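You operate a simulated robot arm through the tools that you are given. There is no shell and no other tool. Be economical: measure what you need, move in short steps, check, and stop when the job is done.

You are at the controls of a simulated two-armed robot. One attempt, no reset.

Task
Cap the medium and light oil bottles; stand both in the drip tray. Set down upright: what you pick out.

The check looks at the end state, three seconds after you hand in, the way a careful person would. Anything else that was tipped, shoved, dropped, spilled or broken makes it a failure. Lids that push on must go on centred and level and be pressed home; caps that screw on are set level and turned clockwise until they are tight.

Robot
Two 7-joint arms with fingered hands on one trunk, on a base that drives. Base frame: it is fixed to the floor where the robot stands at the start and does not move with it; the origin is under the middle of the robot, x ahead of it, y to its left, z up; the surface under the hand at the start is at about z = 800. Readings come in mm, rad, newtons and seconds.
The left shoulder is at the start at [70, 132, 1167], the right one opposite. With the tool pointing down near the work surface each hand reaches from about 100 to 620 mm from the robot's upright axis, wherever it stands, measured 20 degrees to its own side. Places, roughly: blue jerrycan [500, -1250, 250]; top of the wall table [600, 0, 800]; tray [500, 300, 800]. Payload 2.3 kg a hand.
Tool frame (each hand has its own): the origin (TCP) lies between the finger pads and is the grasp point; the fingertips stand 25 mm ahead of it; z points along the fingers, y is the line along which they close. The gripper opens to 88 mm. The gripper's body begins 29 mm behind the TCP. The gripper is a hand of 3 fingers: y runs from the thumb to the fingers, the wrist lies at [-13, -97, -162] in the tool frame, and closing takes about 1.5 s.
Orientation is that of the tool frame in the base frame, as a unit quaternion [w, x, y, z]. With the fingers straight down and the wrist toward the robot, the tool's x, y and z point along [0, 1, 0], [1, 0, 0] and [0, 0, -1] of the base frame.

Tools
- The arms move only by the tool nudge_tool. It takes "left_steps", "right_steps" or both (then of equal length, played together; a hand with none holds still); each is a list of rows, each an object (a shift or turn left out is 0, a gripper value left out holds the last) with "offset": the shift along the tool's x, y, z in mm, a list of three; "rotation": the turn, a rotation vector about the tool's x, y, z in rad, a list of three. In form: [{"offset": [dx, dy, dz], "rotation": [rx, ry, rz]}, ...]. A call has 1 to 8 rows; each row shifts and turns the commanded pose from where the row before left it, along the tool's axes as they then stand. "left_gripper" and "right_gripper" are, for a hand that has rows, the gripper command, from -1 (shut) to 1 (fully open), values between in proportion, set as the call begins (left out, the last holds). Rows are played at 5 a second. More than 50 mm and 0.15 rad between two rows, or a gripper value outside its range, and nothing of the call is played. Where a pose cannot be reached the arm comes as near as it can. A force on the tool above 40 N (or 10 N above the force at the start of the call, whichever is more), or a blocked arm, ends the call early, and 0.2 s more pass. Each finger travels about 108 mm/s and halts on what it meets, pressing with about 33 N; the grip force reading is that of the motor and also rises with nothing between the fingers. The clock runs only during rows and for 0.2 s after the last one: add rows that do not move to give the fingers time. It gives the time, the measured TCP pose, the force on the tool (base axes), the opening and the grip force at its end, in the units of the frame above (readings bear some noise), with the torque about the TCP (base axes, N m) and any sound that the robot's microphone picked up.
- Cameras (640 x 400 px; columns grow to the right, rows downward): "scene" is now at [128.8, -2.7, 1476]; the picture's right is [-0.04, -1.00, 0.00], its down [-0.71, 0.03, -0.70] and it looks along [0.70, -0.03, -0.71] (base axes); focal length 214 px, centre (320, 200). "left" rides on the left gripper at [-58, -85, -99] in its tool frame; the picture's right is [-0.67, -0.35, 0.66], its down [0.69, -0.63, 0.37] and it looks along [0.29, 0.69, 0.66] (tool axes); focal length 261 px, centre (320, 200). "right" rides on the right gripper at [58, -85, -99] in its tool frame; the picture's right is [-0.67, 0.35, -0.66], its down [-0.69, -0.63, 0.36] and it looks along [-0.29, 0.69, 0.66] (tool axes); focal length 261 px, centre (320, 200). There is no depth. A picture from a camera that has moved, and an enlarged one, comes with that camera's place and axes in the base frame and with its lens.
- capture(camera): a new picture of that camera. The clock stands still meanwhile.
- move_column(by): slides the trunk up (or, below 0, down) by that many mm; the arms and the scene camera ride with it, the base frame stays. It gives what a move gives, with no picture.
- steer(legs): drives the robot by 1 to 6 legs, each [ahead, left, turn to the left] in mm, mm and rad, along the robot's own axes; the way and the turn of a leg run together, so that a leg with both is an arc; at most 1500 mm and 3.142 rad a leg. The arms and the cameras ride along, it lands a little off, and it stops where it bumps. It gives what a move gives.
- move_fingers(index, middle, thumb_bend, thumb_turn, hand): sets how far each is bent, from 0 (flat) to 1 (curled in); at 0.3 the hand is open as for a grip, at 0.7 the pads meet at the TCP. One left out holds its place. A second passes; each finger stops where it meets its share of the squeeze, and holds until it gets a number again. A gripper value or a shape takes the hand back. It gives what a move gives, with no picture; readings hold the bend of each and the force on the fingers (four entries, about 0 where the hand has none), thumb and palm. thumb_turn goes from beside the hand (0) to across from the fingers (1), as for a grip.
- preshape(shape, hand): the hand has 3 fingers and takes this shape, open, in about a second: jaw (thumb against the fingers, like two jaws); tri (thumb and two fingers); tip (a fingertip pinch); poke (one finger out to press); point (the index stretched); flat (the hand flat); cup (the hand cupped); fist (a fist). The gripper value then closes the fingers along that shape, each until it touches; the sizes above hold for jaw. It gives what a move gives, with no picture.
- head_to(pan, tilt): turns the head with the scene camera to pan (to the left, within 1.501 rad either way) and tilt (down, from -0.506 to 1.204), counted from straight ahead of the robot. It gives what a move gives.
- close_up(camera, box): a new picture of the part [left, top, right, bottom] of that camera's present view, enlarged. The clock stands still meanwhile.
- finish_job(): hands the job in; it is judged then, once.

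Work in short steps. Places have to be worked out from the pictures, the camera data and where the tool is seen: move nearer, look again, correct. Check each grasp and each placing, and mend what went wrong. You have 120 turns and 92 pictures in all, those below and enlarged ones among them. Open the grippers and draw the arms clear of the work before you hand the job in, unless the task says otherwise; then end with one line.

The tools are called after "Call:" as name(argument=value, ...) on one line, values as JSON. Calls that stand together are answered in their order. nudge_tool: Moves the arms, as the interface text tells. Its arguments: {"type":"object","properties":{"left_steps":{"type":"array","items":{"type":"object","properties":{"offset":{"type":"array","items":{"type":"number"}},"rotation":{"type":"array","items":{"type":"number"}}}}},"left_gripper":{"type":"number"},"right_steps":{"type":"array","items":{"type":"object","properties":{"offset":{"type":"array","items":{"type":"number"}},"rotation":{"type":"array","items":{"type":"number"}}}}},"right_gripper":{"type":"number"}},"required":[]} The other tools are called the same way: move_column (by) slides the trunk up or down; preshape (shape, hand) gives the hand a shape; move_fingers (index, middle, thumb_bend, thumb_turn, hand) moves the fingers one by one; steer (legs) drives the base; head_to (pan, tilt) turns the head that bears the scene camera; capture (camera) takes a picture; close_up (camera, box) takes an enlarged picture of a part of a camera's view; finish_job () hands the job in.

At the start:

```text
t: 0.0
left_ee_pos: [408.4, 4.3, 1277.4]
left_tool_rot: [0.0, 0.707, 0.707, 0.0]
left_wrist_force: [-0.6, 0.6, 0.6]
left_ft_torque: [0.0, 0.02, 0.01]
left_finger_gap: 87.6
left_finger_force: 0.0
left_shape: jaw
left_bend: [0.3, 0.3, 0.3, 0.98]
left_finger forces: [0.1, 0.0, 0.1, 0.0, 0.1, 0.1]
right_ee_pos: [317.2, -324.4, 1205.2]
right_tool_rot: [0.0, 0.707, 0.707, 0.0]
right_wrist_force: [-0.6, -0.4, 0.7]
right_ft_torque: [-0.03, 0.02, -0.01]
right_finger_gap: 87.6
right_finger_force: 0.1
right_shape: jaw
right_bend: [0.3, 0.3, 0.3, 0.98]
right_finger forces: [0.0, 0.1, 0.1, 0.1, 0.0, 0.1]
trunk travel left (down, up): [-725.0, 115.0]
robot x, y, heading: [3.6, 1.1, 0.001]
head pan, tilt: [-0.045, 0.792]
```

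scene: 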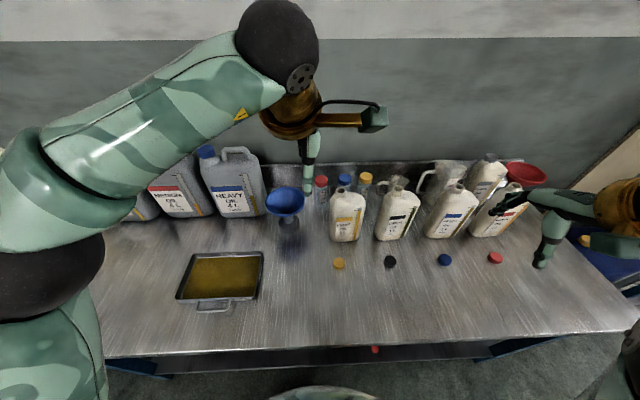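
right: 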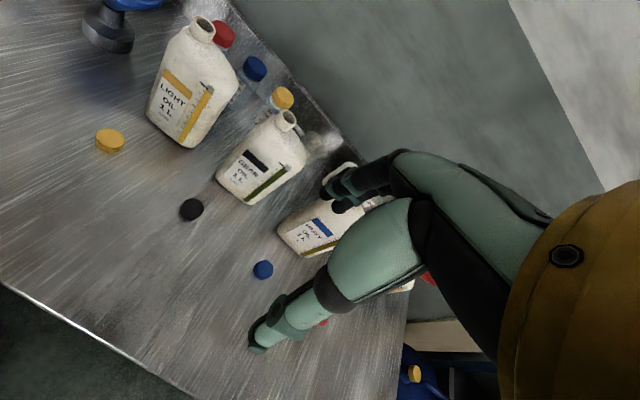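
left: 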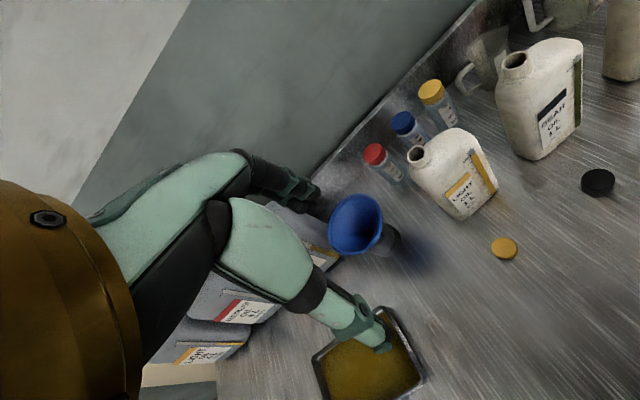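

I'll look closer at the bottles and caps to read the labels.

Call:
close_up(camera="scene", box=[300, 140, 560, 280])

Call:
close_up(camera="scene", box=[120, 130, 380, 320])

```text
2.46 times, centred on (430, 210) of scene
camera zoom: at [128.8, -2.7, 1476.0], right [-0.04, -1.0, 0.0], down [-0.71, 0.03, -0.7], along [0.7, -0.03, -0.71], focal length 528 px, centre (49, 175)
```

zoom: 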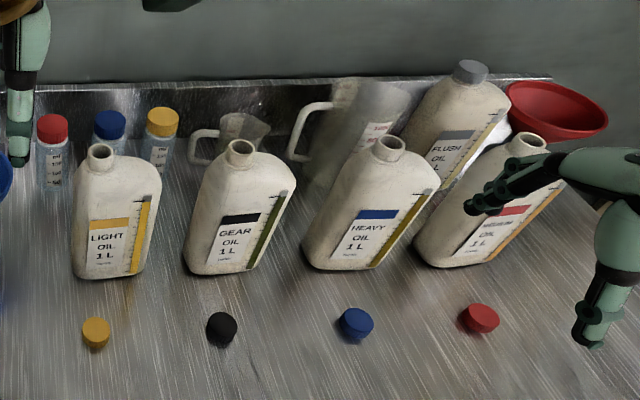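

```text
2.11 times, centred on (250, 225) of scene
camera zoom: at [128.8, -2.7, 1476.0], right [-0.04, -1.0, 0.0], down [-0.71, 0.03, -0.7], along [0.7, -0.03, -0.71], focal length 452 px, centre (467, 147)
```

zoom: 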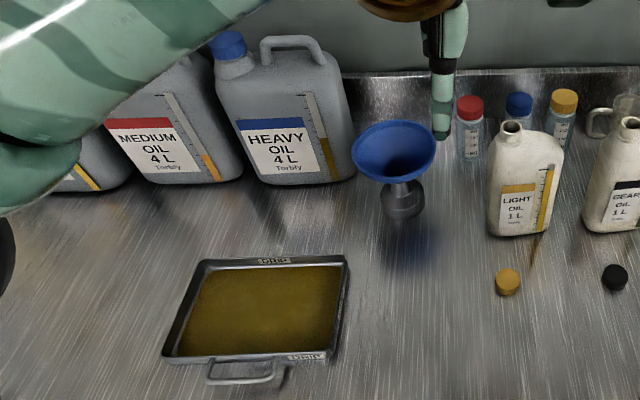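

Matching caps: yellow for light, red for medium. Let me check the red thing at the table's front edge and the view to the right.

Call:
close_up(camera="scene", box=[310, 320, 440, 400])

Call:
head_to(pan=-0.7, tilt=0.8)

Call:
capture(camera="scene")

```text
4.92 times, centred on (375, 360) of scene
camera zoom: at [128.8, -2.7, 1476.0], right [-0.04, -1.0, 0.0], down [-0.71, 0.03, -0.7], along [0.7, -0.03, -0.71], focal length 1056 px, centre (49, -588)
```

zoom: 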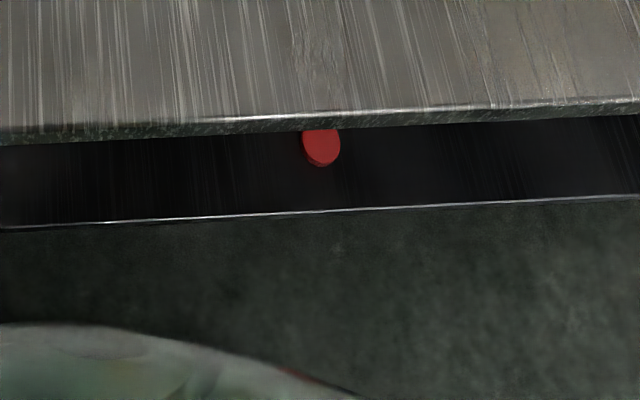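

```text
t: 1.0
left_ee_pos: [410.2, 3.5, 1277.1]
left_tool_rot: [0.0, 0.707, 0.708, 0.0]
left_wrist_force: [-0.3, 0.5, 0.8]
left_ft_torque: [0.03, 0.02, -0.02]
left_finger_gap: 87.7
left_finger_force: 0.1
left_shape: jaw
left_bend: [0.3, 0.3, 0.3, 0.98]
left_finger forces: [0.1, 0.0, 0.0, 0.1, 0.0, 0.0]
right_ee_pos: [317.4, -324.7, 1204.2]
right_tool_rot: [0.0, 0.707, 0.708, -0.001]
right_wrist_force: [-0.3, -0.1, 0.0]
right_ft_torque: [0.0, -0.01, 0.0]
right_finger_gap: 87.6
right_finger_force: 0.1
right_shape: jaw
right_bend: [0.3, 0.3, 0.3, 0.98]
right_finger forces: [0.0, 0.0, 0.1, 0.0, 0.1, 0.1]
trunk travel left (down, up): [-725.0, 115.0]
robot x, y, heading: [0.0, -4.1, 0.003]
head pan, tilt: [-0.7, 0.799]
```

```text
85 pictures are left
camera scene: at [109.6, -50.9, 1475.4], right [-0.64, -0.77, 0.0], down [-0.55, 0.46, -0.7], along [0.53, -0.45, -0.72], focal length 214 px, centre (320, 200)
```

scene: 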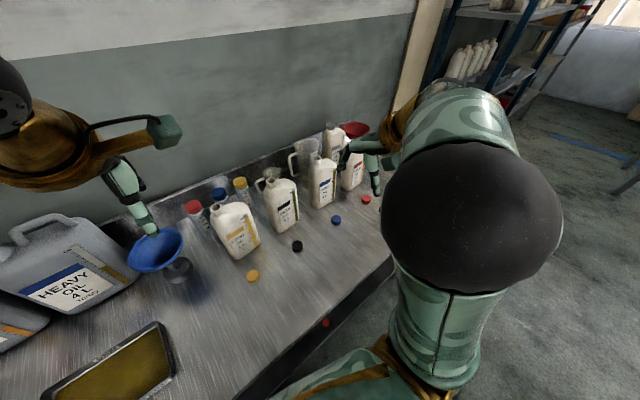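

The red cap on the lower shelf is a stray; the table row has the matching ones. I look down to see base clearance to the table.

Call:
head_to(pan=0.0, tilt=1.2)

Call:
capture(camera="scene")

```text
t: 2.1
left_ee_pos: [408.6, 3.6, 1276.6]
left_tool_rot: [0.001, 0.706, 0.708, -0.001]
left_wrist_force: [1.1, 0.2, -0.5]
left_ft_torque: [-0.02, 0.0, -0.01]
left_finger_gap: 87.3
left_finger_force: 0.0
left_shape: jaw
left_bend: [0.3, 0.3, 0.3, 0.98]
left_finger forces: [0.0, 0.1, 0.0, 0.0, 0.0, 0.1]
right_ee_pos: [317.2, -323.6, 1205.0]
right_tool_rot: [0.0, 0.708, 0.706, 0.0]
right_wrist_force: [-0.2, 0.0, 0.3]
right_ft_torque: [0.05, 0.0, -0.01]
right_finger_gap: 87.6
right_finger_force: 0.0
right_shape: jaw
right_bend: [0.3, 0.3, 0.3, 0.98]
right_finger forces: [0.0, 0.0, 0.0, 0.0, 0.0, 0.0]
trunk travel left (down, up): [-725.0, 115.0]
robot x, y, heading: [3.4, 2.5, 0.005]
head pan, tilt: [0.0, 1.201]
```

```text
84 pictures are left
camera scene: at [103.7, 0.7, 1447.7], right [0.0, -1.0, 0.0], down [-0.93, 0.0, -0.36], along [0.36, 0.0, -0.93], focal length 214 px, centre (320, 200)
```

scene: 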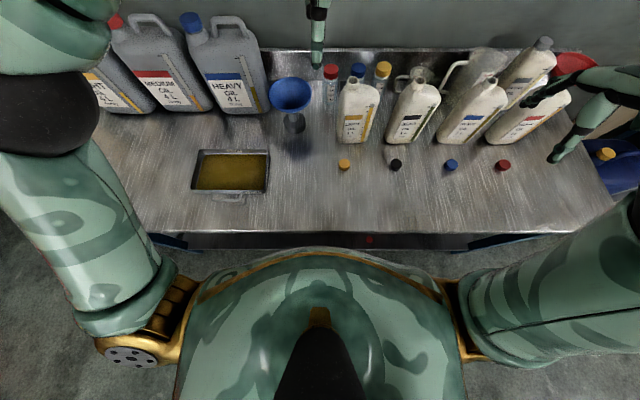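

Good overview: yellow cap ≈(481,-82), red cap ≈(478,-620). I move the left arm aside and bring the right hand above the yellow cap.

Call:
nudge_tool(left_steps=[{"offset": [35, 0, 11]}, {"offset": [35, 0, 11]}, {"offset": [35, 0, 11]}, {"offset": [35, 0, 11]}, {"offset": [35, 0, 11]}, {"offset": [35, 0, 11]}, {"offset": [35, 0, 11]}], right_steps=[{"offset": [34.6, 23.3, 22]}, {"offset": [34.6, 23.3, 22]}, {"offset": [34.6, 23.3, 22]}, {"offset": [34.6, 23.3, 22]}, {"offset": [34.6, 23.3, 22]}, {"offset": [34.6, 23.3, 22]}, {"offset": [34.6, 23.3, 22]}])

Call:
capture(camera="scene")

Call:
capture(camera="right")

Call:
capture(camera="left")

```text
t: 3.7
left_ee_pos: [408.6, 250.6, 1198.5]
left_tool_rot: [0.001, 0.707, 0.707, 0.0]
left_wrist_force: [0.2, 0.6, -0.3]
left_ft_torque: [-0.03, -0.02, 0.0]
left_finger_gap: 87.8
left_finger_force: 0.0
left_shape: jaw
left_bend: [0.3, 0.3, 0.3, 0.98]
left_finger forces: [0.0, 0.0, 0.1, 0.1, 0.1, 0.0]
right_ee_pos: [483.9, -82.5, 1057.0]
right_tool_rot: [-0.007, 0.713, 0.701, 0.014]
right_wrist_force: [-0.8, 0.3, -0.6]
right_ft_torque: [0.0, -0.02, -0.02]
right_finger_gap: 87.9
right_finger_force: 0.1
right_shape: jaw
right_bend: [0.3, 0.3, 0.3, 0.98]
right_finger forces: [0.1, 0.0, 0.0, 0.0, 0.0, 0.1]
trunk travel left (down, up): [-725.0, 115.0]
robot x, y, heading: [-3.8, -0.5, 0.001]
head pan, tilt: [0.0, 1.201]
```

```text
83 pictures are left
camera scene: at [104.9, 3.5, 1447.6], right [0.0, -1.0, 0.0], down [-0.93, 0.0, -0.36], along [0.36, 0.0, -0.93], focal length 214 px, centre (320, 200)
```

scene: 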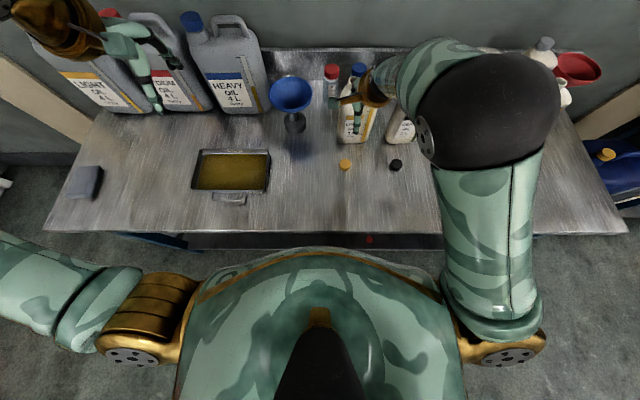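

```text
82 pictures are left
camera right: at [400.0, -27.4, 1156.1], right [0.33, -0.7, 0.64], down [-0.64, -0.66, -0.39], along [0.7, -0.28, -0.66], focal length 261 px, centre (320, 200)
```

right: 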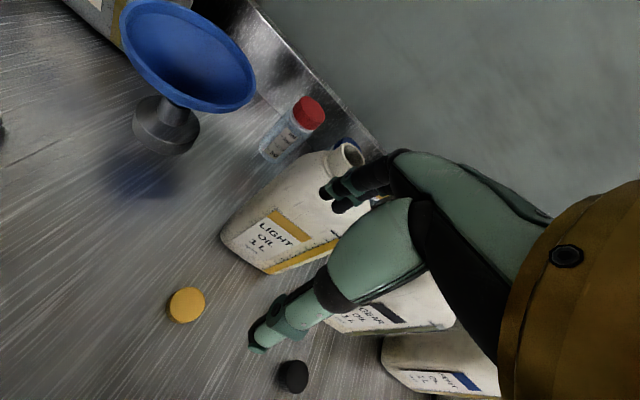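

```text
81 pictures are left
camera left: at [324.7, 192.0, 1298.2], right [-0.35, -0.67, -0.65], down [-0.63, 0.68, -0.37], along [0.69, 0.28, -0.66], focal length 261 px, centre (320, 200)
```

left: 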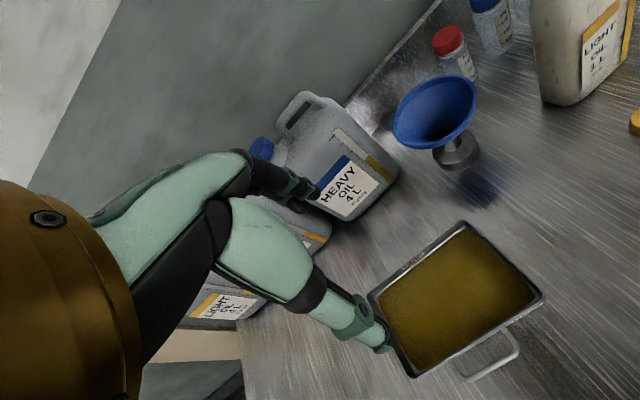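

Yellow cap is straight below the right TCP (≈482,-83). I descend to TCP z≈835 with the gripper open.

Call:
nudge_tool(right_steps=[{"offset": [0, 0, 45]}, {"offset": [0, 0, 45]}, {"offset": [0, 0, 45]}, {"offset": [0, 0, 45]}, {"offset": [0, -2, 30]}, {"offset": [0, 0, 10]}, {"offset": [0, 0, 0]}], right_gripper=1)

Call:
capture(camera="right")

```text
t: 5.3
left_ee_pos: [409.1, 248.0, 1200.4]
left_tool_rot: [0.001, 0.706, 0.708, 0.0]
left_wrist_force: [-0.2, -1.1, 0.2]
left_ft_torque: [0.01, -0.04, 0.0]
left_finger_gap: 87.8
left_finger_force: 0.0
left_shape: jaw
left_bend: [0.3, 0.3, 0.3, 0.98]
left_finger forces: [0.1, 0.0, 0.0, 0.0, 0.1, 0.0]
right_ee_pos: [478.2, -81.9, 830.3]
right_tool_rot: [0.0, 0.707, 0.707, -0.001]
right_wrist_force: [0.7, 0.0, 0.1]
right_ft_torque: [-0.02, 0.02, -0.03]
right_finger_gap: 87.7
right_finger_force: 0.0
right_shape: jaw
right_bend: [0.3, 0.3, 0.3, 0.98]
right_finger forces: [0.0, 0.1, 0.0, 0.0, 0.1, 0.0]
trunk travel left (down, up): [-725.0, 115.0]
robot x, y, heading: [1.9, -3.0, -0.003]
head pan, tilt: [0.0, 1.201]
```

```text
80 pictures are left
camera right: at [393.3, -25.1, 928.7], right [0.35, -0.67, 0.66], down [-0.63, -0.69, -0.36], along [0.69, -0.29, -0.66], focal length 261 px, centre (320, 200)
```

right: 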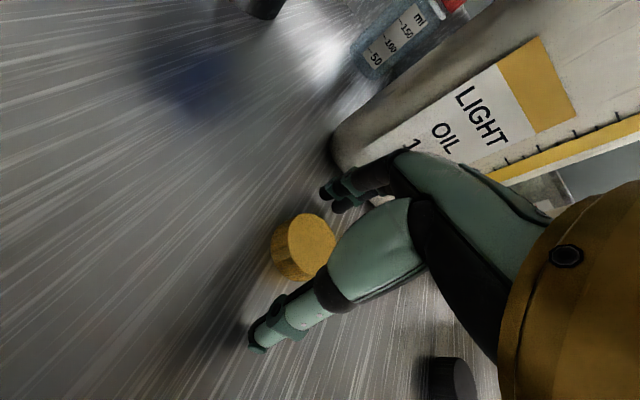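

Cap is centred between the fingers (top ≈ z 818). I close on it.

Call:
nudge_tool(right_steps=[{"offset": [0, 2, 2]}, {}, {}, {}, {}, {}, {}, {}], right_gripper=-1)

Call:
capture(camera="right")

```text
t: 7.1
left_ee_pos: [408.6, 249.5, 1201.0]
left_tool_rot: [0.001, 0.706, 0.708, 0.0]
left_wrist_force: [-0.2, -0.6, 0.4]
left_ft_torque: [0.0, 0.04, 0.0]
left_finger_gap: 87.7
left_finger_force: 0.2
left_shape: jaw
left_bend: [0.3, 0.3, 0.3, 0.98]
left_finger forces: [0.0, 0.0, 0.0, 0.0, 0.1, 0.0]
right_ee_pos: [480.3, -82.5, 828.0]
right_tool_rot: [0.001, 0.707, 0.707, -0.001]
right_wrist_force: [-0.3, -1.0, 0.2]
right_ft_torque: [0.01, 0.01, 0.03]
right_finger_gap: 29.4
right_finger_force: 33.1
right_shape: jaw
right_bend: [0.74, 0.52, 0.74, 1.0]
right_finger forces: [18.3, 11.2, 0.0, 0.1, 27.7, 0.0]
trunk travel left (down, up): [-725.0, 115.0]
robot x, y, heading: [1.6, 0.2, -0.002]
head pan, tilt: [0.0, 1.201]
```

```text
79 pictures are left
camera right: at [395.4, -25.2, 926.8], right [0.35, -0.67, 0.66], down [-0.63, -0.69, -0.36], along [0.69, -0.29, -0.66], focal length 261 px, centre (320, 200)
```

right: 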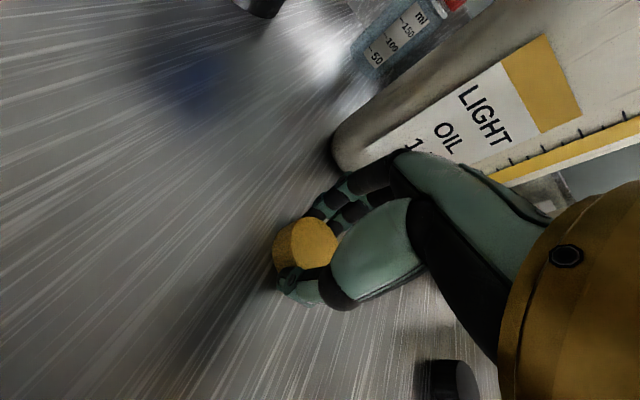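

The middle finger is bent less than the index, so the cap sits off-centre between the two. I reopen and try the tri shape, then look.

Call:
nudge_tool(right_steps=[{}, {}, {}, {}, {}], right_gripper=1)

Call:
preshape(hand="right", shape="tri")

Call:
close_up(camera="right", box=[220, 140, 420, 380])

```text
t: 8.3
left_ee_pos: [408.8, 247.9, 1199.8]
left_tool_rot: [0.0, 0.707, 0.707, 0.0]
left_wrist_force: [0.0, -0.1, -0.4]
left_ft_torque: [0.02, 0.01, 0.0]
left_finger_gap: 87.8
left_finger_force: 0.1
left_shape: jaw
left_bend: [0.3, 0.3, 0.3, 0.98]
left_finger forces: [0.1, 0.0, 0.0, 0.0, 0.0, 0.0]
right_ee_pos: [479.1, -82.7, 828.9]
right_tool_rot: [0.0, 0.707, 0.707, -0.001]
right_wrist_force: [0.4, -0.2, 0.2]
right_ft_torque: [-0.05, 0.02, 0.01]
right_finger_gap: 87.5
right_finger_force: 0.0
right_shape: jaw
right_bend: [0.3, 0.3, 0.3, 0.98]
right_finger forces: [0.1, 0.0, 0.1, 0.0, 0.0, 0.0]
trunk travel left (down, up): [-725.0, 115.0]
robot x, y, heading: [0.4, 2.0, -0.001]
head pan, tilt: [0.0, 1.201]
```

```text
t: 9.2
left_ee_pos: [409.1, 248.6, 1198.6]
left_tool_rot: [0.001, 0.707, 0.707, 0.0]
left_wrist_force: [0.0, 0.0, 0.1]
left_ft_torque: [0.02, -0.01, -0.05]
left_finger_gap: 87.7
left_finger_force: 0.0
left_shape: jaw
left_bend: [0.3, 0.3, 0.3, 0.98]
left_finger forces: [0.1, 0.0, 0.0, 0.0, 0.0, 0.0]
right_ee_pos: [480.4, -82.4, 829.1]
right_tool_rot: [0.0, 0.707, 0.707, -0.001]
right_wrist_force: [-0.4, 0.3, -0.7]
right_ft_torque: [0.02, 0.02, -0.02]
right_finger_gap: 87.6
right_finger_force: 0.0
right_shape: tri
right_bend: [0.3, 0.3, 0.3, 0.98]
right_finger forces: [0.0, 0.0, 0.0, 0.0, 0.0, 0.0]
trunk travel left (down, up): [-725.0, 115.0]
robot x, y, heading: [2.1, -2.8, -0.0]
head pan, tilt: [0.0, 1.201]
```

```text
1.67 times, centred on (320, 260) of right
camera zoom: at [395.4, -25.2, 926.8], right [0.35, -0.67, 0.66], down [-0.63, -0.69, -0.36], along [0.69, -0.29, -0.66], focal length 434 px, centre (320, 100)
```

zoom: 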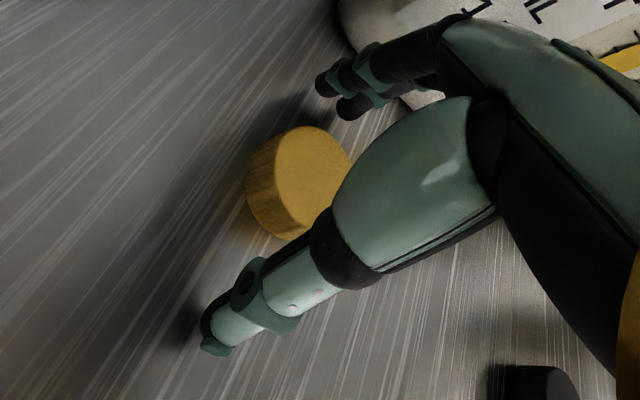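

Cap looks centred; I close in tri shape and watch the bends.

Call:
nudge_tool(right_steps=[{"offset": [2, 1, 2]}, {}, {}, {}, {}, {}, {}, {}], right_gripper=-1)

Call:
close_up(camera="right", box=[220, 140, 420, 380])

```text
t: 11.0
left_ee_pos: [408.8, 248.0, 1199.0]
left_tool_rot: [0.001, 0.706, 0.708, -0.001]
left_wrist_force: [-0.3, 0.1, 0.3]
left_ft_torque: [-0.03, 0.0, 0.0]
left_finger_gap: 87.5
left_finger_force: 0.0
left_shape: jaw
left_bend: [0.3, 0.3, 0.3, 0.98]
left_finger forces: [0.0, 0.0, 0.0, 0.0, 0.0, 0.0]
right_ee_pos: [481.4, -80.9, 826.1]
right_tool_rot: [0.001, 0.707, 0.707, 0.0]
right_wrist_force: [0.5, 0.3, -0.1]
right_ft_torque: [0.01, 0.0, 0.0]
right_finger_gap: 27.3
right_finger_force: 33.5
right_shape: tri
right_bend: [0.74, 0.52, 0.74, 1.0]
right_finger forces: [14.1, 15.1, 0.1, 0.0, 28.3, 0.0]
trunk travel left (down, up): [-725.0, 115.0]
robot x, y, heading: [-0.9, -1.9, -0.001]
head pan, tilt: [0.0, 1.201]
```

```text
1.67 times, centred on (320, 260) of right
camera zoom: at [396.6, -23.2, 924.7], right [0.35, -0.67, 0.66], down [-0.63, -0.69, -0.36], along [0.69, -0.29, -0.66], focal length 434 px, centre (320, 100)
```

zoom: 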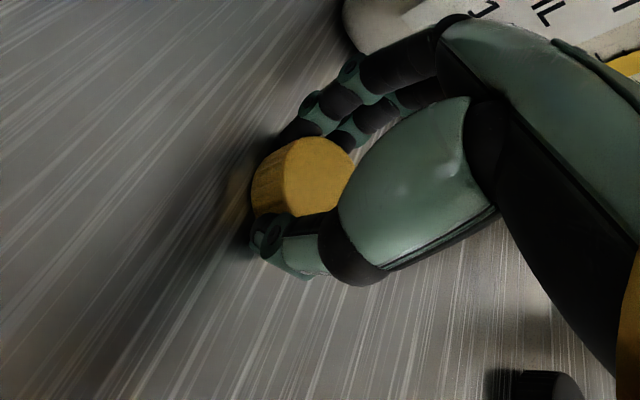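

Balanced forces (14/15/28 N), cap level. Lift straight up and check.

Call:
nudge_tool(right_steps=[{"offset": [0, 0, -10]}, {"offset": [0, 0, -45]}, {"offset": [0, 0, -45]}, {"offset": [0, 0, -45]}, {"offset": [0, 0, -45]}, {"offset": [0, 0, -45]}, {"offset": [0, 0, -45]}, {}])

Call:
capture(camera="right")

Call:
capture(camera="left")

Call:
head_to(pan=0.0, tilt=0.75)

Call:
capture(camera="scene")

```text
t: 12.8
left_ee_pos: [409.9, 248.8, 1200.1]
left_tool_rot: [0.001, 0.706, 0.708, -0.001]
left_wrist_force: [0.1, -0.3, -0.4]
left_ft_torque: [0.0, 0.02, 0.0]
left_finger_gap: 87.9
left_finger_force: 0.1
left_shape: jaw
left_bend: [0.3, 0.3, 0.3, 0.98]
left_finger forces: [0.0, 0.1, 0.1, 0.1, 0.0, 0.0]
right_ee_pos: [481.7, -81.9, 1106.8]
right_tool_rot: [0.001, 0.707, 0.707, -0.001]
right_wrist_force: [-0.1, 0.1, -0.1]
right_ft_torque: [0.03, 0.03, -0.02]
right_finger_gap: 26.9
right_finger_force: 33.4
right_shape: tri
right_bend: [0.74, 0.51, 0.74, 1.0]
right_finger forces: [14.1, 16.2, 0.0, 0.0, 28.1, 0.0]
trunk travel left (down, up): [-725.0, 115.0]
robot x, y, heading: [0.4, -1.5, 0.001]
head pan, tilt: [0.0, 1.201]
```

```text
76 pictures are left
camera right: at [397.5, -23.9, 1205.0], right [0.35, -0.67, 0.66], down [-0.63, -0.69, -0.36], along [0.69, -0.29, -0.66], focal length 261 px, centre (320, 200)
```

right: 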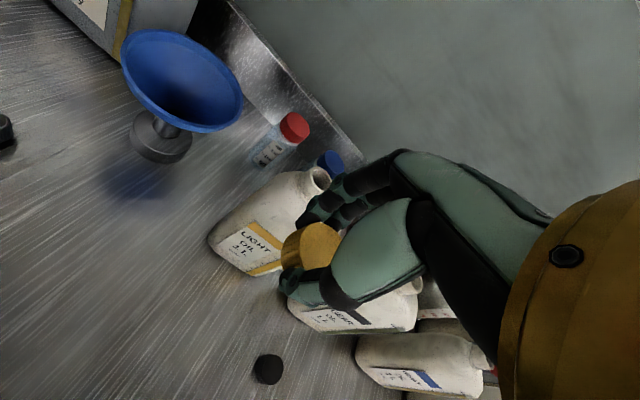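

```text
75 pictures are left
camera left: at [324.4, 189.1, 1298.9], right [-0.35, -0.67, -0.65], down [-0.63, 0.68, -0.37], along [0.69, 0.29, -0.66], focal length 261 px, centre (320, 200)
```

left: 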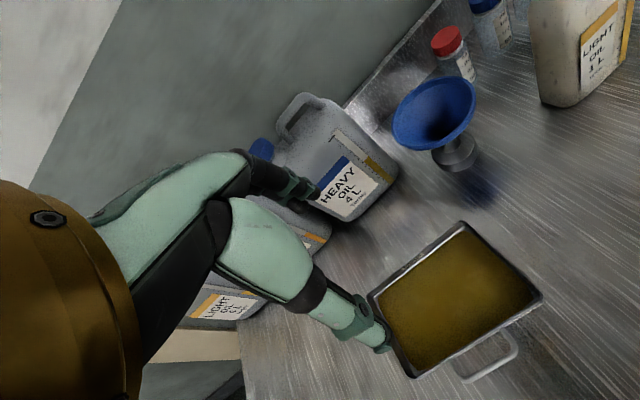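

```text
t: 13.7
left_ee_pos: [407.3, 248.5, 1199.6]
left_tool_rot: [0.001, 0.706, 0.708, -0.001]
left_wrist_force: [0.3, -0.2, -0.5]
left_ft_torque: [0.0, 0.0, -0.04]
left_finger_gap: 87.8
left_finger_force: 0.1
left_shape: jaw
left_bend: [0.3, 0.3, 0.3, 0.98]
left_finger forces: [0.0, 0.1, 0.0, 0.0, 0.1, 0.0]
right_ee_pos: [481.5, -81.5, 1106.2]
right_tool_rot: [0.0, 0.707, 0.707, -0.001]
right_wrist_force: [0.0, -0.1, -0.3]
right_ft_torque: [-0.02, 0.01, 0.0]
right_finger_gap: 27.0
right_finger_force: 33.4
right_shape: tri
right_bend: [0.74, 0.51, 0.74, 1.0]
right_finger forces: [14.2, 16.2, 0.0, 0.1, 28.2, 0.1]
trunk travel left (down, up): [-725.0, 115.0]
robot x, y, heading: [-3.6, -0.6, -0.003]
head pan, tilt: [0.0, 0.75]
```

```text
74 pictures are left
camera scene: at [130.6, 1.2, 1479.3], right [0.0, -1.0, 0.0], down [-0.68, 0.0, -0.73], along [0.73, 0.0, -0.68], focal length 214 px, centre (320, 200)
```

scene: 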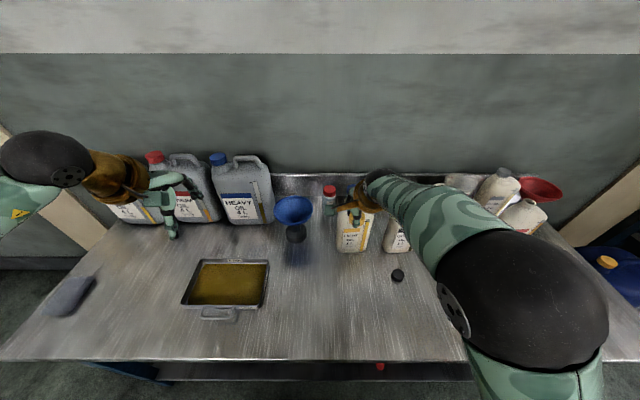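

The funnel blocks a left-side hold of the bottle, so I'll swap roles: the right hand will hold the bottle from its upper right while the left does the capping. I set the cap down upright at about (440,40).

Call:
nudge_tool(right_steps=[{"offset": [30, -10, 35]}, {"offset": [30, -10, 35]}, {"offset": [30, -10, 35]}, {"offset": [30, -10, 35]}, {"offset": [0, 0, 45]}, {"offset": [0, 0, 45]}, {"offset": [0, 0, 38]}, {}])

Call:
nudge_tool(right_steps=[{"offset": [0, 0, 8]}, {"offset": [0, 0, 3]}, {}])

```text
t: 15.5
left_ee_pos: [408.5, 248.9, 1199.9]
left_tool_rot: [0.0, 0.706, 0.708, -0.001]
left_wrist_force: [0.0, -0.4, 0.5]
left_ft_torque: [0.01, 0.01, 0.01]
left_finger_gap: 87.7
left_finger_force: 0.1
left_shape: jaw
left_bend: [0.3, 0.3, 0.3, 0.98]
left_finger forces: [0.1, 0.1, 0.0, 0.0, 0.1, 0.0]
right_ee_pos: [442.2, 38.7, 836.1]
right_tool_rot: [0.0, 0.707, 0.707, 0.0]
right_wrist_force: [0.4, -0.3, -0.3]
right_ft_torque: [-0.02, 0.0, -0.02]
right_finger_gap: 26.6
right_finger_force: 32.6
right_shape: tri
right_bend: [0.74, 0.51, 0.74, 1.0]
right_finger forces: [13.7, 17.1, 0.0, 0.0, 28.3, 0.0]
trunk travel left (down, up): [-725.0, 115.0]
robot x, y, heading: [0.7, -2.2, 0.003]
head pan, tilt: [0.0, 0.75]
```

```text
t: 16.3
left_ee_pos: [409.4, 249.3, 1200.1]
left_tool_rot: [0.0, 0.706, 0.708, -0.001]
left_wrist_force: [0.2, 0.7, 0.4]
left_ft_torque: [0.01, 0.01, -0.01]
left_finger_gap: 87.6
left_finger_force: 0.0
left_shape: jaw
left_bend: [0.3, 0.3, 0.3, 0.98]
left_finger forces: [0.1, 0.1, 0.1, 0.0, 0.1, 0.0]
right_ee_pos: [441.8, 40.0, 826.5]
right_tool_rot: [0.0, 0.707, 0.707, -0.001]
right_wrist_force: [0.3, -0.4, 0.0]
right_ft_torque: [0.01, -0.01, 0.04]
right_finger_gap: 26.6
right_finger_force: 33.1
right_shape: tri
right_bend: [0.74, 0.51, 0.74, 1.0]
right_finger forces: [13.7, 16.9, 0.0, 0.1, 28.3, 0.0]
trunk travel left (down, up): [-725.0, 115.0]
robot x, y, heading: [-2.1, 0.7, -0.007]
head pan, tilt: [0.0, 0.75]
```

Cap is at table height; release and rise.

Call:
nudge_tool(right_steps=[{}, {}, {}, {}, {}], right_gripper=1)

Call:
nudge_tool(right_steps=[{"offset": [0, 0, -45]}, {"offset": [0, 0, -45]}, {"offset": [0, 0, -45]}, {"offset": [0, 0, -45]}, {"offset": [0, 0, -45]}, {"offset": [-40, 0, -15]}, {"offset": [-45, 0, 0]}, {"offset": [-45, 0, 0]}])

Call:
capture(camera="left")

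Call:
capture(camera="scene")

```text
t: 17.5
left_ee_pos: [408.8, 248.8, 1199.7]
left_tool_rot: [0.0, 0.706, 0.708, -0.001]
left_wrist_force: [-0.1, 0.1, -0.3]
left_ft_torque: [-0.02, -0.02, 0.0]
left_finger_gap: 87.7
left_finger_force: 0.0
left_shape: jaw
left_bend: [0.3, 0.3, 0.3, 0.98]
left_finger forces: [0.1, 0.0, 0.1, 0.0, 0.0, 0.0]
right_ee_pos: [441.7, 39.1, 826.9]
right_tool_rot: [0.0, 0.707, 0.707, 0.0]
right_wrist_force: [0.1, -0.3, -1.2]
right_ft_torque: [-0.02, -0.02, 0.02]
right_finger_gap: 87.2
right_finger_force: 0.1
right_shape: tri
right_bend: [0.3, 0.3, 0.3, 0.98]
right_finger forces: [0.1, 0.0, 0.0, 0.1, 0.0, 0.0]
trunk travel left (down, up): [-725.0, 115.0]
robot x, y, heading: [2.7, 0.6, -0.006]
head pan, tilt: [0.0, 0.75]
```

```text
t: 19.3
left_ee_pos: [408.5, 246.9, 1200.3]
left_tool_rot: [0.0, 0.706, 0.708, 0.001]
left_wrist_force: [0.0, 1.2, -0.1]
left_ft_torque: [-0.01, -0.02, -0.02]
left_finger_gap: 87.8
left_finger_force: 0.0
left_shape: jaw
left_bend: [0.3, 0.3, 0.3, 0.98]
left_finger forces: [0.1, 0.0, 0.0, 0.0, 0.0, 0.1]
right_ee_pos: [441.0, -91.9, 1067.5]
right_tool_rot: [0.0, 0.707, 0.707, 0.0]
right_wrist_force: [0.1, -0.1, -0.9]
right_ft_torque: [0.0, -0.01, -0.02]
right_finger_gap: 87.8
right_finger_force: 0.0
right_shape: tri
right_bend: [0.3, 0.3, 0.3, 0.98]
right_finger forces: [0.0, 0.1, 0.1, 0.0, 0.1, 0.1]
trunk travel left (down, up): [-725.0, 115.0]
robot x, y, heading: [1.1, 1.0, 0.005]
head pan, tilt: [0.0, 0.75]
```

```text
73 pictures are left
camera left: at [324.0, 187.7, 1299.2], right [-0.35, -0.67, -0.66], down [-0.63, 0.69, -0.37], along [0.69, 0.29, -0.66], focal length 261 px, centre (320, 200)
```

left: 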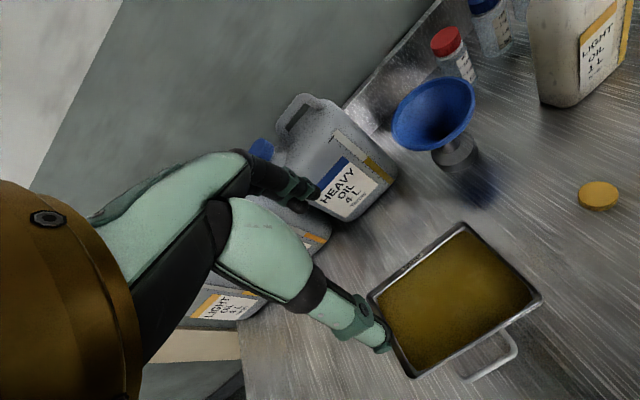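

```text
72 pictures are left
camera scene: at [130.7, -0.7, 1479.4], right [0.0, -1.0, 0.0], down [-0.68, 0.0, -0.73], along [0.73, 0.0, -0.68], focal length 214 px, centre (320, 200)
```

scene: 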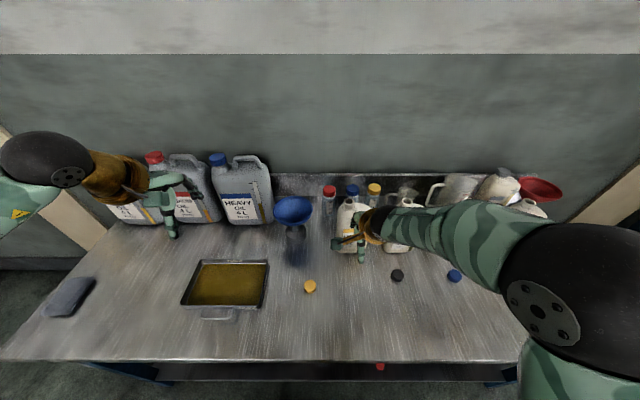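

Cap stands level at ≈(441,39). Now a view from the right wrist to locate the bottle's shoulder.

Call:
nudge_tool(right_steps=[{"offset": [-30, -30, -20]}, {"offset": [-30, -30, -20]}, {"offset": [-30, -30, -20]}])

Call:
capture(camera="right")

Call:
close_up(camera="scene", box=[300, 160, 460, 280])

```text
t: 20.1
left_ee_pos: [408.5, 244.8, 1200.8]
left_tool_rot: [-0.002, 0.707, 0.707, 0.001]
left_wrist_force: [-0.2, 0.5, -0.2]
left_ft_torque: [0.04, -0.01, -0.01]
left_finger_gap: 87.6
left_finger_force: 0.0
left_shape: jaw
left_bend: [0.3, 0.3, 0.3, 0.98]
left_finger forces: [0.0, 0.0, 0.0, 0.0, 0.0, 0.0]
right_ee_pos: [351.7, -183.8, 1128.3]
right_tool_rot: [0.0, 0.707, 0.707, 0.002]
right_wrist_force: [-1.1, -0.9, -0.2]
right_ft_torque: [0.03, 0.0, 0.02]
right_finger_gap: 87.7
right_finger_force: 0.0
right_shape: tri
right_bend: [0.3, 0.3, 0.3, 0.98]
right_finger forces: [0.0, 0.0, 0.0, 0.1, 0.1, 0.0]
right hand out of reach, approached as far as the arm can: row 2
trunk travel left (down, up): [-725.0, 115.0]
robot x, y, heading: [1.4, -0.6, -0.002]
head pan, tilt: [0.0, 0.75]
```

```text
71 pictures are left
camera right: at [267.1, -126.4, 1226.1], right [0.35, -0.67, 0.66], down [-0.63, -0.68, -0.37], along [0.7, -0.28, -0.66], focal length 261 px, centre (320, 200)
```

right: 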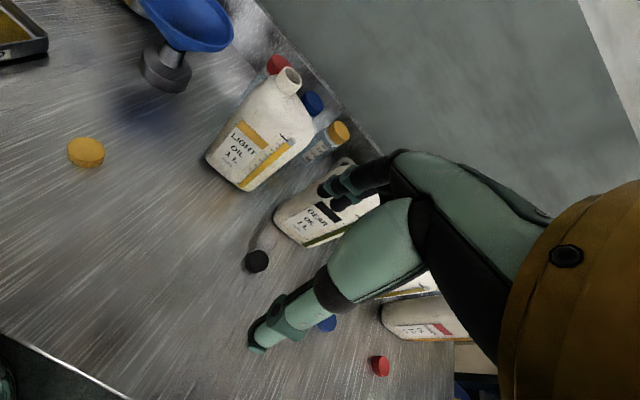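

```text
3.33 times, centred on (380, 220) of scene
camera zoom: at [130.5, -4.3, 1479.4], right [0.0, -1.0, 0.0], down [-0.68, 0.0, -0.73], along [0.73, 0.0, -0.68], focal length 715 px, centre (120, 133)
```

zoom: 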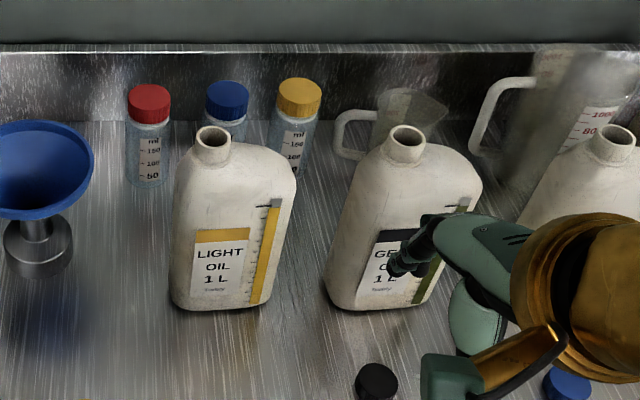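

Neck ≈(597,-86,1040), body y −66…−161, shoulder right end ≈1010 high. The left hand would be at its reach limit, so I drive 150 mm to the right first, and set the right hand to jaw.

Call:
steer(legs=[[0, -150, 0]])

Call:
preshape(hand="right", shape="jaw")

Call:
preshape(hand="left", shape="tri")

```text
t: 21.5
left_ee_pos: [408.4, 102.6, 1198.1]
left_tool_rot: [0.001, 0.707, 0.708, -0.002]
left_wrist_force: [0.5, 0.9, 0.0]
left_ft_torque: [-0.01, 0.02, 0.01]
left_finger_gap: 87.6
left_finger_force: 0.0
left_shape: jaw
left_bend: [0.3, 0.3, 0.3, 0.98]
left_finger forces: [0.0, 0.0, 0.0, 0.1, 0.0, 0.0]
right_ee_pos: [352.7, -325.6, 1128.7]
right_tool_rot: [0.001, 0.707, 0.707, -0.001]
right_wrist_force: [0.0, -0.5, 0.2]
right_ft_torque: [-0.01, -0.02, 0.02]
right_finger_gap: 87.9
right_finger_force: 0.0
right_shape: tri
right_bend: [0.3, 0.3, 0.3, 0.98]
right_finger forces: [0.0, 0.0, 0.0, 0.1, 0.0, 0.1]
trunk travel left (down, up): [-725.0, 115.0]
robot x, y, heading: [-0.3, -150.6, 0.003]
head pan, tilt: [0.0, 0.75]
```

```text
t: 22.4
left_ee_pos: [408.1, 100.2, 1199.9]
left_tool_rot: [0.001, 0.707, 0.708, 0.0]
left_wrist_force: [0.2, -0.6, 0.6]
left_ft_torque: [-0.01, 0.0, 0.0]
left_finger_gap: 87.7
left_finger_force: 0.0
left_shape: jaw
left_bend: [0.3, 0.3, 0.3, 0.98]
left_finger forces: [0.0, 0.1, 0.0, 0.0, 0.1, 0.0]
right_ee_pos: [351.2, -329.1, 1128.2]
right_tool_rot: [0.001, 0.707, 0.707, 0.0]
right_wrist_force: [-0.5, -0.5, 0.2]
right_ft_torque: [0.0, -0.01, -0.02]
right_finger_gap: 87.8
right_finger_force: 0.1
right_shape: jaw
right_bend: [0.3, 0.3, 0.3, 0.98]
right_finger forces: [0.1, 0.0, 0.0, 0.0, 0.1, 0.1]
trunk travel left (down, up): [-725.0, 115.0]
robot x, y, heading: [0.2, -144.5, 0.003]
head pan, tilt: [0.0, 0.75]
```

```text
t: 23.3
left_ee_pos: [408.2, 99.3, 1200.1]
left_tool_rot: [0.0, 0.706, 0.708, 0.0]
left_wrist_force: [-0.4, 0.8, -0.1]
left_ft_torque: [0.01, -0.01, 0.0]
left_finger_gap: 87.8
left_finger_force: 0.1
left_shape: tri
left_bend: [0.3, 0.3, 0.3, 0.98]
left_finger forces: [0.1, 0.0, 0.0, 0.1, 0.0, 0.1]
right_ee_pos: [352.5, -328.5, 1129.0]
right_tool_rot: [0.001, 0.707, 0.707, 0.0]
right_wrist_force: [0.7, -0.1, -0.2]
right_ft_torque: [-0.02, 0.0, -0.01]
right_finger_gap: 87.8
right_finger_force: 0.1
right_shape: jaw
right_bend: [0.3, 0.3, 0.3, 0.98]
right_finger forces: [0.1, 0.0, 0.0, 0.1, 0.0, 0.1]
trunk travel left (down, up): [-725.0, 115.0]
robot x, y, heading: [1.1, -151.4, -0.001]
head pan, tilt: [0.0, 0.75]
```

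Robot is at y≈-150. Right hand goes above the light bottle's right shoulder at (590,-185,1120) and starts tilting.

Call:
nudge_tool(right_steps=[{"offset": [24, 40, 1.5]}, {"offset": [24, 40, 1.5]}, {"offset": [24, 40, 1.5]}, {"offset": [24, 40, 1.5]}, {"offset": [24, 40, 1.5]}, {"offset": [23, 40, 1.5]}, {"rotation": [0, 0.145, 0]}, {"rotation": [0, 0.145, 0]}], right_gripper=1)

Call:
nudge_tool(right_steps=[{"rotation": [0, 0.145, 0]}, {}])

Call:
capture(camera="right")

Call:
capture(camera="scene")

```text
t: 25.1
left_ee_pos: [407.7, 99.2, 1199.7]
left_tool_rot: [0.0, 0.707, 0.707, 0.0]
left_wrist_force: [0.4, 0.3, 0.2]
left_ft_torque: [0.02, -0.03, -0.04]
left_finger_gap: 87.5
left_finger_force: 0.0
left_shape: tri
left_bend: [0.3, 0.3, 0.3, 0.98]
left_finger forces: [0.0, 0.0, 0.1, 0.0, 0.1, 0.0]
right_ee_pos: [573.3, -193.2, 1114.7]
right_tool_rot: [-0.103, 0.7, 0.699, 0.101]
right_wrist_force: [-0.7, 0.2, -0.3]
right_ft_torque: [-0.02, 0.0, 0.04]
right_finger_gap: 87.7
right_finger_force: 0.0
right_shape: jaw
right_bend: [0.3, 0.3, 0.3, 0.98]
right_finger forces: [0.0, 0.1, 0.1, 0.0, 0.0, 0.0]
right hand out of reach, approached as far as the arm can: row 6
trunk travel left (down, up): [-725.0, 115.0]
robot x, y, heading: [-3.2, -146.4, 0.002]
head pan, tilt: [0.0, 0.75]
```

```text
t: 25.7
left_ee_pos: [408.4, 99.3, 1199.8]
left_tool_rot: [0.001, 0.706, 0.708, 0.0]
left_wrist_force: [-0.8, -1.2, -0.3]
left_ft_torque: [0.04, 0.0, 0.02]
left_finger_gap: 87.7
left_finger_force: 0.0
left_shape: tri
left_bend: [0.3, 0.3, 0.3, 0.98]
left_finger forces: [0.1, 0.1, 0.0, 0.0, 0.1, 0.0]
right_ee_pos: [573.5, -192.9, 1116.3]
right_tool_rot: [-0.153, 0.691, 0.69, 0.154]
right_wrist_force: [0.0, 0.6, 0.4]
right_ft_torque: [0.0, -0.01, 0.01]
right_finger_gap: 87.5
right_finger_force: 0.0
right_shape: jaw
right_bend: [0.3, 0.3, 0.3, 0.98]
right_finger forces: [0.0, 0.1, 0.0, 0.0, 0.0, 0.0]
trunk travel left (down, up): [-725.0, 115.0]
robot x, y, heading: [4.8, -150.4, -0.0]
head pan, tilt: [0.0, 0.75]
```

```text
69 pictures are left
camera right: at [487.9, -183.5, 1229.6], right [0.35, -0.88, 0.31], down [-0.63, -0.47, -0.62], along [0.69, 0.02, -0.72], focal length 261 px, centre (320, 200)
```

right: 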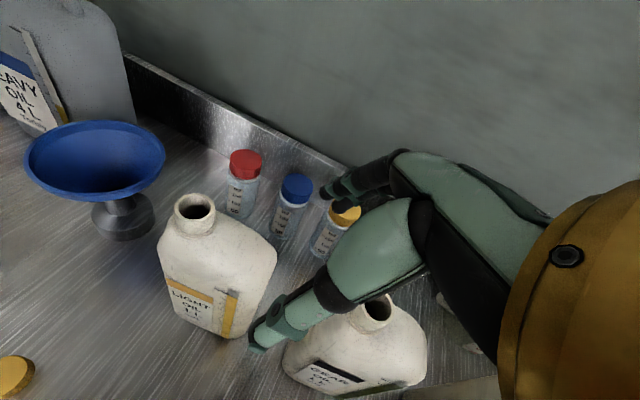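

```text
68 pictures are left
camera scene: at [131.0, -147.9, 1479.4], right [0.0, -1.0, 0.0], down [-0.68, 0.0, -0.73], along [0.73, 0.0, -0.68], focal length 214 px, centre (320, 200)
```

scene: 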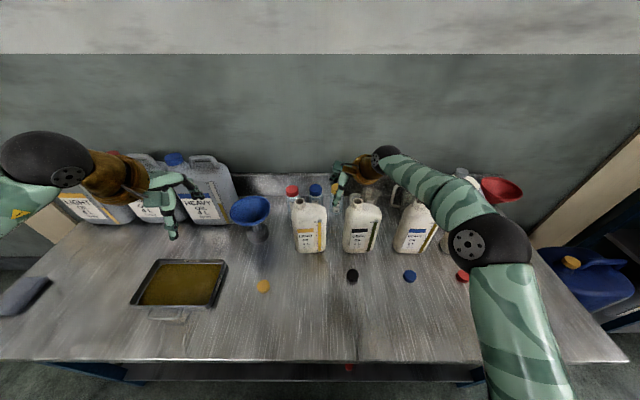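

Arm hit its reach limit at x≈573 at this height; lowering should gain reach. A zoom first to pin the bottle.

Call:
close_up(camera="scene", box=[260, 170, 420, 290])

```text
3.33 times, centred on (340, 230) of scene
camera zoom: at [131.0, -147.9, 1479.4], right [0.0, -1.0, 0.0], down [-0.68, 0.0, -0.73], along [0.73, 0.0, -0.68], focal length 715 px, centre (253, 100)
```

zoom: 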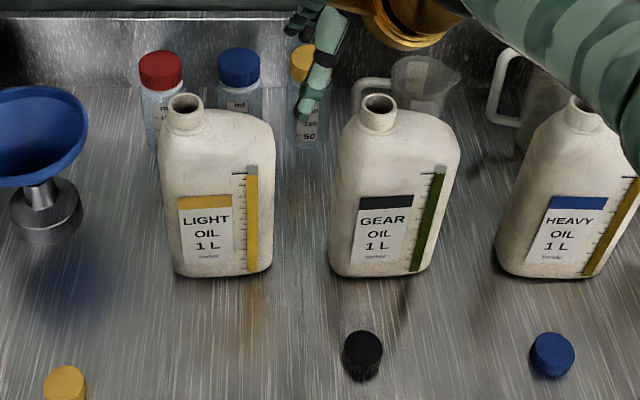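

Neck ≈(598,-88,1042); body y −62…−165. I descend along the tilted axis partway, then re-check pose.

Call:
nudge_tool(right_steps=[{"offset": [-10, 0, 30]}, {"offset": [0, 15, 30]}, {}])

Call:
capture(camera="right")

```text
t: 26.5
left_ee_pos: [408.0, 100.8, 1199.9]
left_tool_rot: [0.001, 0.706, 0.708, 0.0]
left_wrist_force: [0.0, -0.1, 0.8]
left_ft_torque: [-0.04, 0.05, -0.02]
left_finger_gap: 87.3
left_finger_force: 0.0
left_shape: tri
left_bend: [0.3, 0.3, 0.3, 0.98]
left_finger forces: [0.1, 0.0, 0.0, 0.0, 0.1, 0.0]
right_ee_pos: [586.5, -175.8, 1058.8]
right_tool_rot: [-0.152, 0.691, 0.691, 0.152]
right_wrist_force: [1.0, -0.3, -0.1]
right_ft_torque: [-0.02, 0.03, 0.01]
right_finger_gap: 87.9
right_finger_force: 0.1
right_shape: jaw
right_bend: [0.3, 0.3, 0.3, 0.98]
right_finger forces: [0.0, 0.0, 0.0, 0.0, 0.1, 0.0]
trunk travel left (down, up): [-725.0, 115.0]
robot x, y, heading: [-0.0, -150.9, 0.003]
head pan, tilt: [0.0, 0.75]
```

```text
66 pictures are left
camera right: at [502.1, -166.7, 1170.8], right [0.35, -0.88, 0.31], down [-0.63, -0.47, -0.62], along [0.69, 0.02, -0.72], focal length 261 px, centre (320, 200)
```

right: 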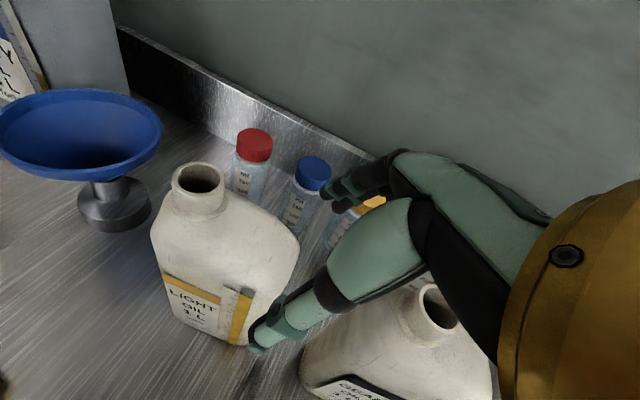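

Reach is fine now. Continue down along the axis by 40 and check that the thumb and fingers straddle the shoulder.

Call:
nudge_tool(right_steps=[{"offset": [0, 10, 0]}, {"offset": [0, 0, 20]}, {"offset": [0, 0, 20]}, {}])

Call:
capture(camera="right")

Call:
close_up(camera="scene", box=[260, 170, 420, 290])

```text
t: 27.5
left_ee_pos: [408.5, 99.9, 1200.2]
left_tool_rot: [0.001, 0.707, 0.708, -0.001]
left_wrist_force: [-0.3, 0.7, -0.2]
left_ft_torque: [-0.01, 0.01, 0.0]
left_finger_gap: 87.7
left_finger_force: 0.0
left_shape: tri
left_bend: [0.3, 0.3, 0.3, 0.98]
left_finger forces: [0.0, 0.0, 0.1, 0.1, 0.0, 0.0]
right_ee_pos: [597.2, -159.7, 1020.9]
right_tool_rot: [-0.153, 0.691, 0.69, 0.151]
right_wrist_force: [-0.2, -0.4, 0.4]
right_ft_torque: [0.01, 0.01, 0.0]
right_finger_gap: 87.7
right_finger_force: 0.0
right_shape: jaw
right_bend: [0.3, 0.3, 0.3, 0.98]
right_finger forces: [0.0, 0.1, 0.0, 0.0, 0.0, 0.1]
trunk travel left (down, up): [-725.0, 115.0]
robot x, y, heading: [-0.8, -148.0, 0.003]
head pan, tilt: [0.0, 0.75]
```

```text
65 pictures are left
camera right: at [512.7, -149.9, 1134.1], right [0.35, -0.88, 0.31], down [-0.63, -0.47, -0.62], along [0.69, 0.02, -0.72], focal length 261 px, centre (320, 200)
```

right: 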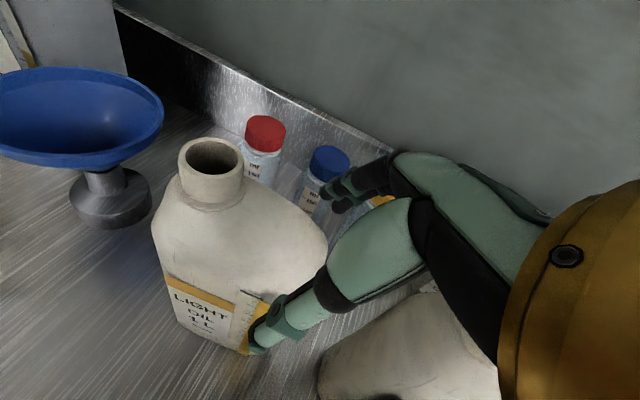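

```text
3.33 times, centred on (340, 230) of scene
camera zoom: at [131.1, -147.8, 1479.4], right [0.0, -1.0, 0.0], down [-0.68, 0.0, -0.73], along [0.73, 0.0, -0.68], focal length 715 px, centre (253, 100)
```

zoom: 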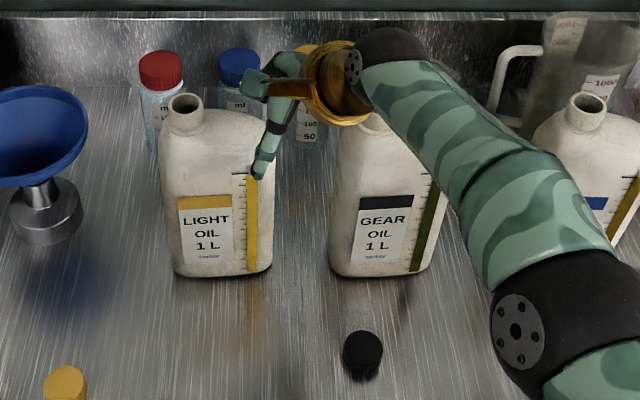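

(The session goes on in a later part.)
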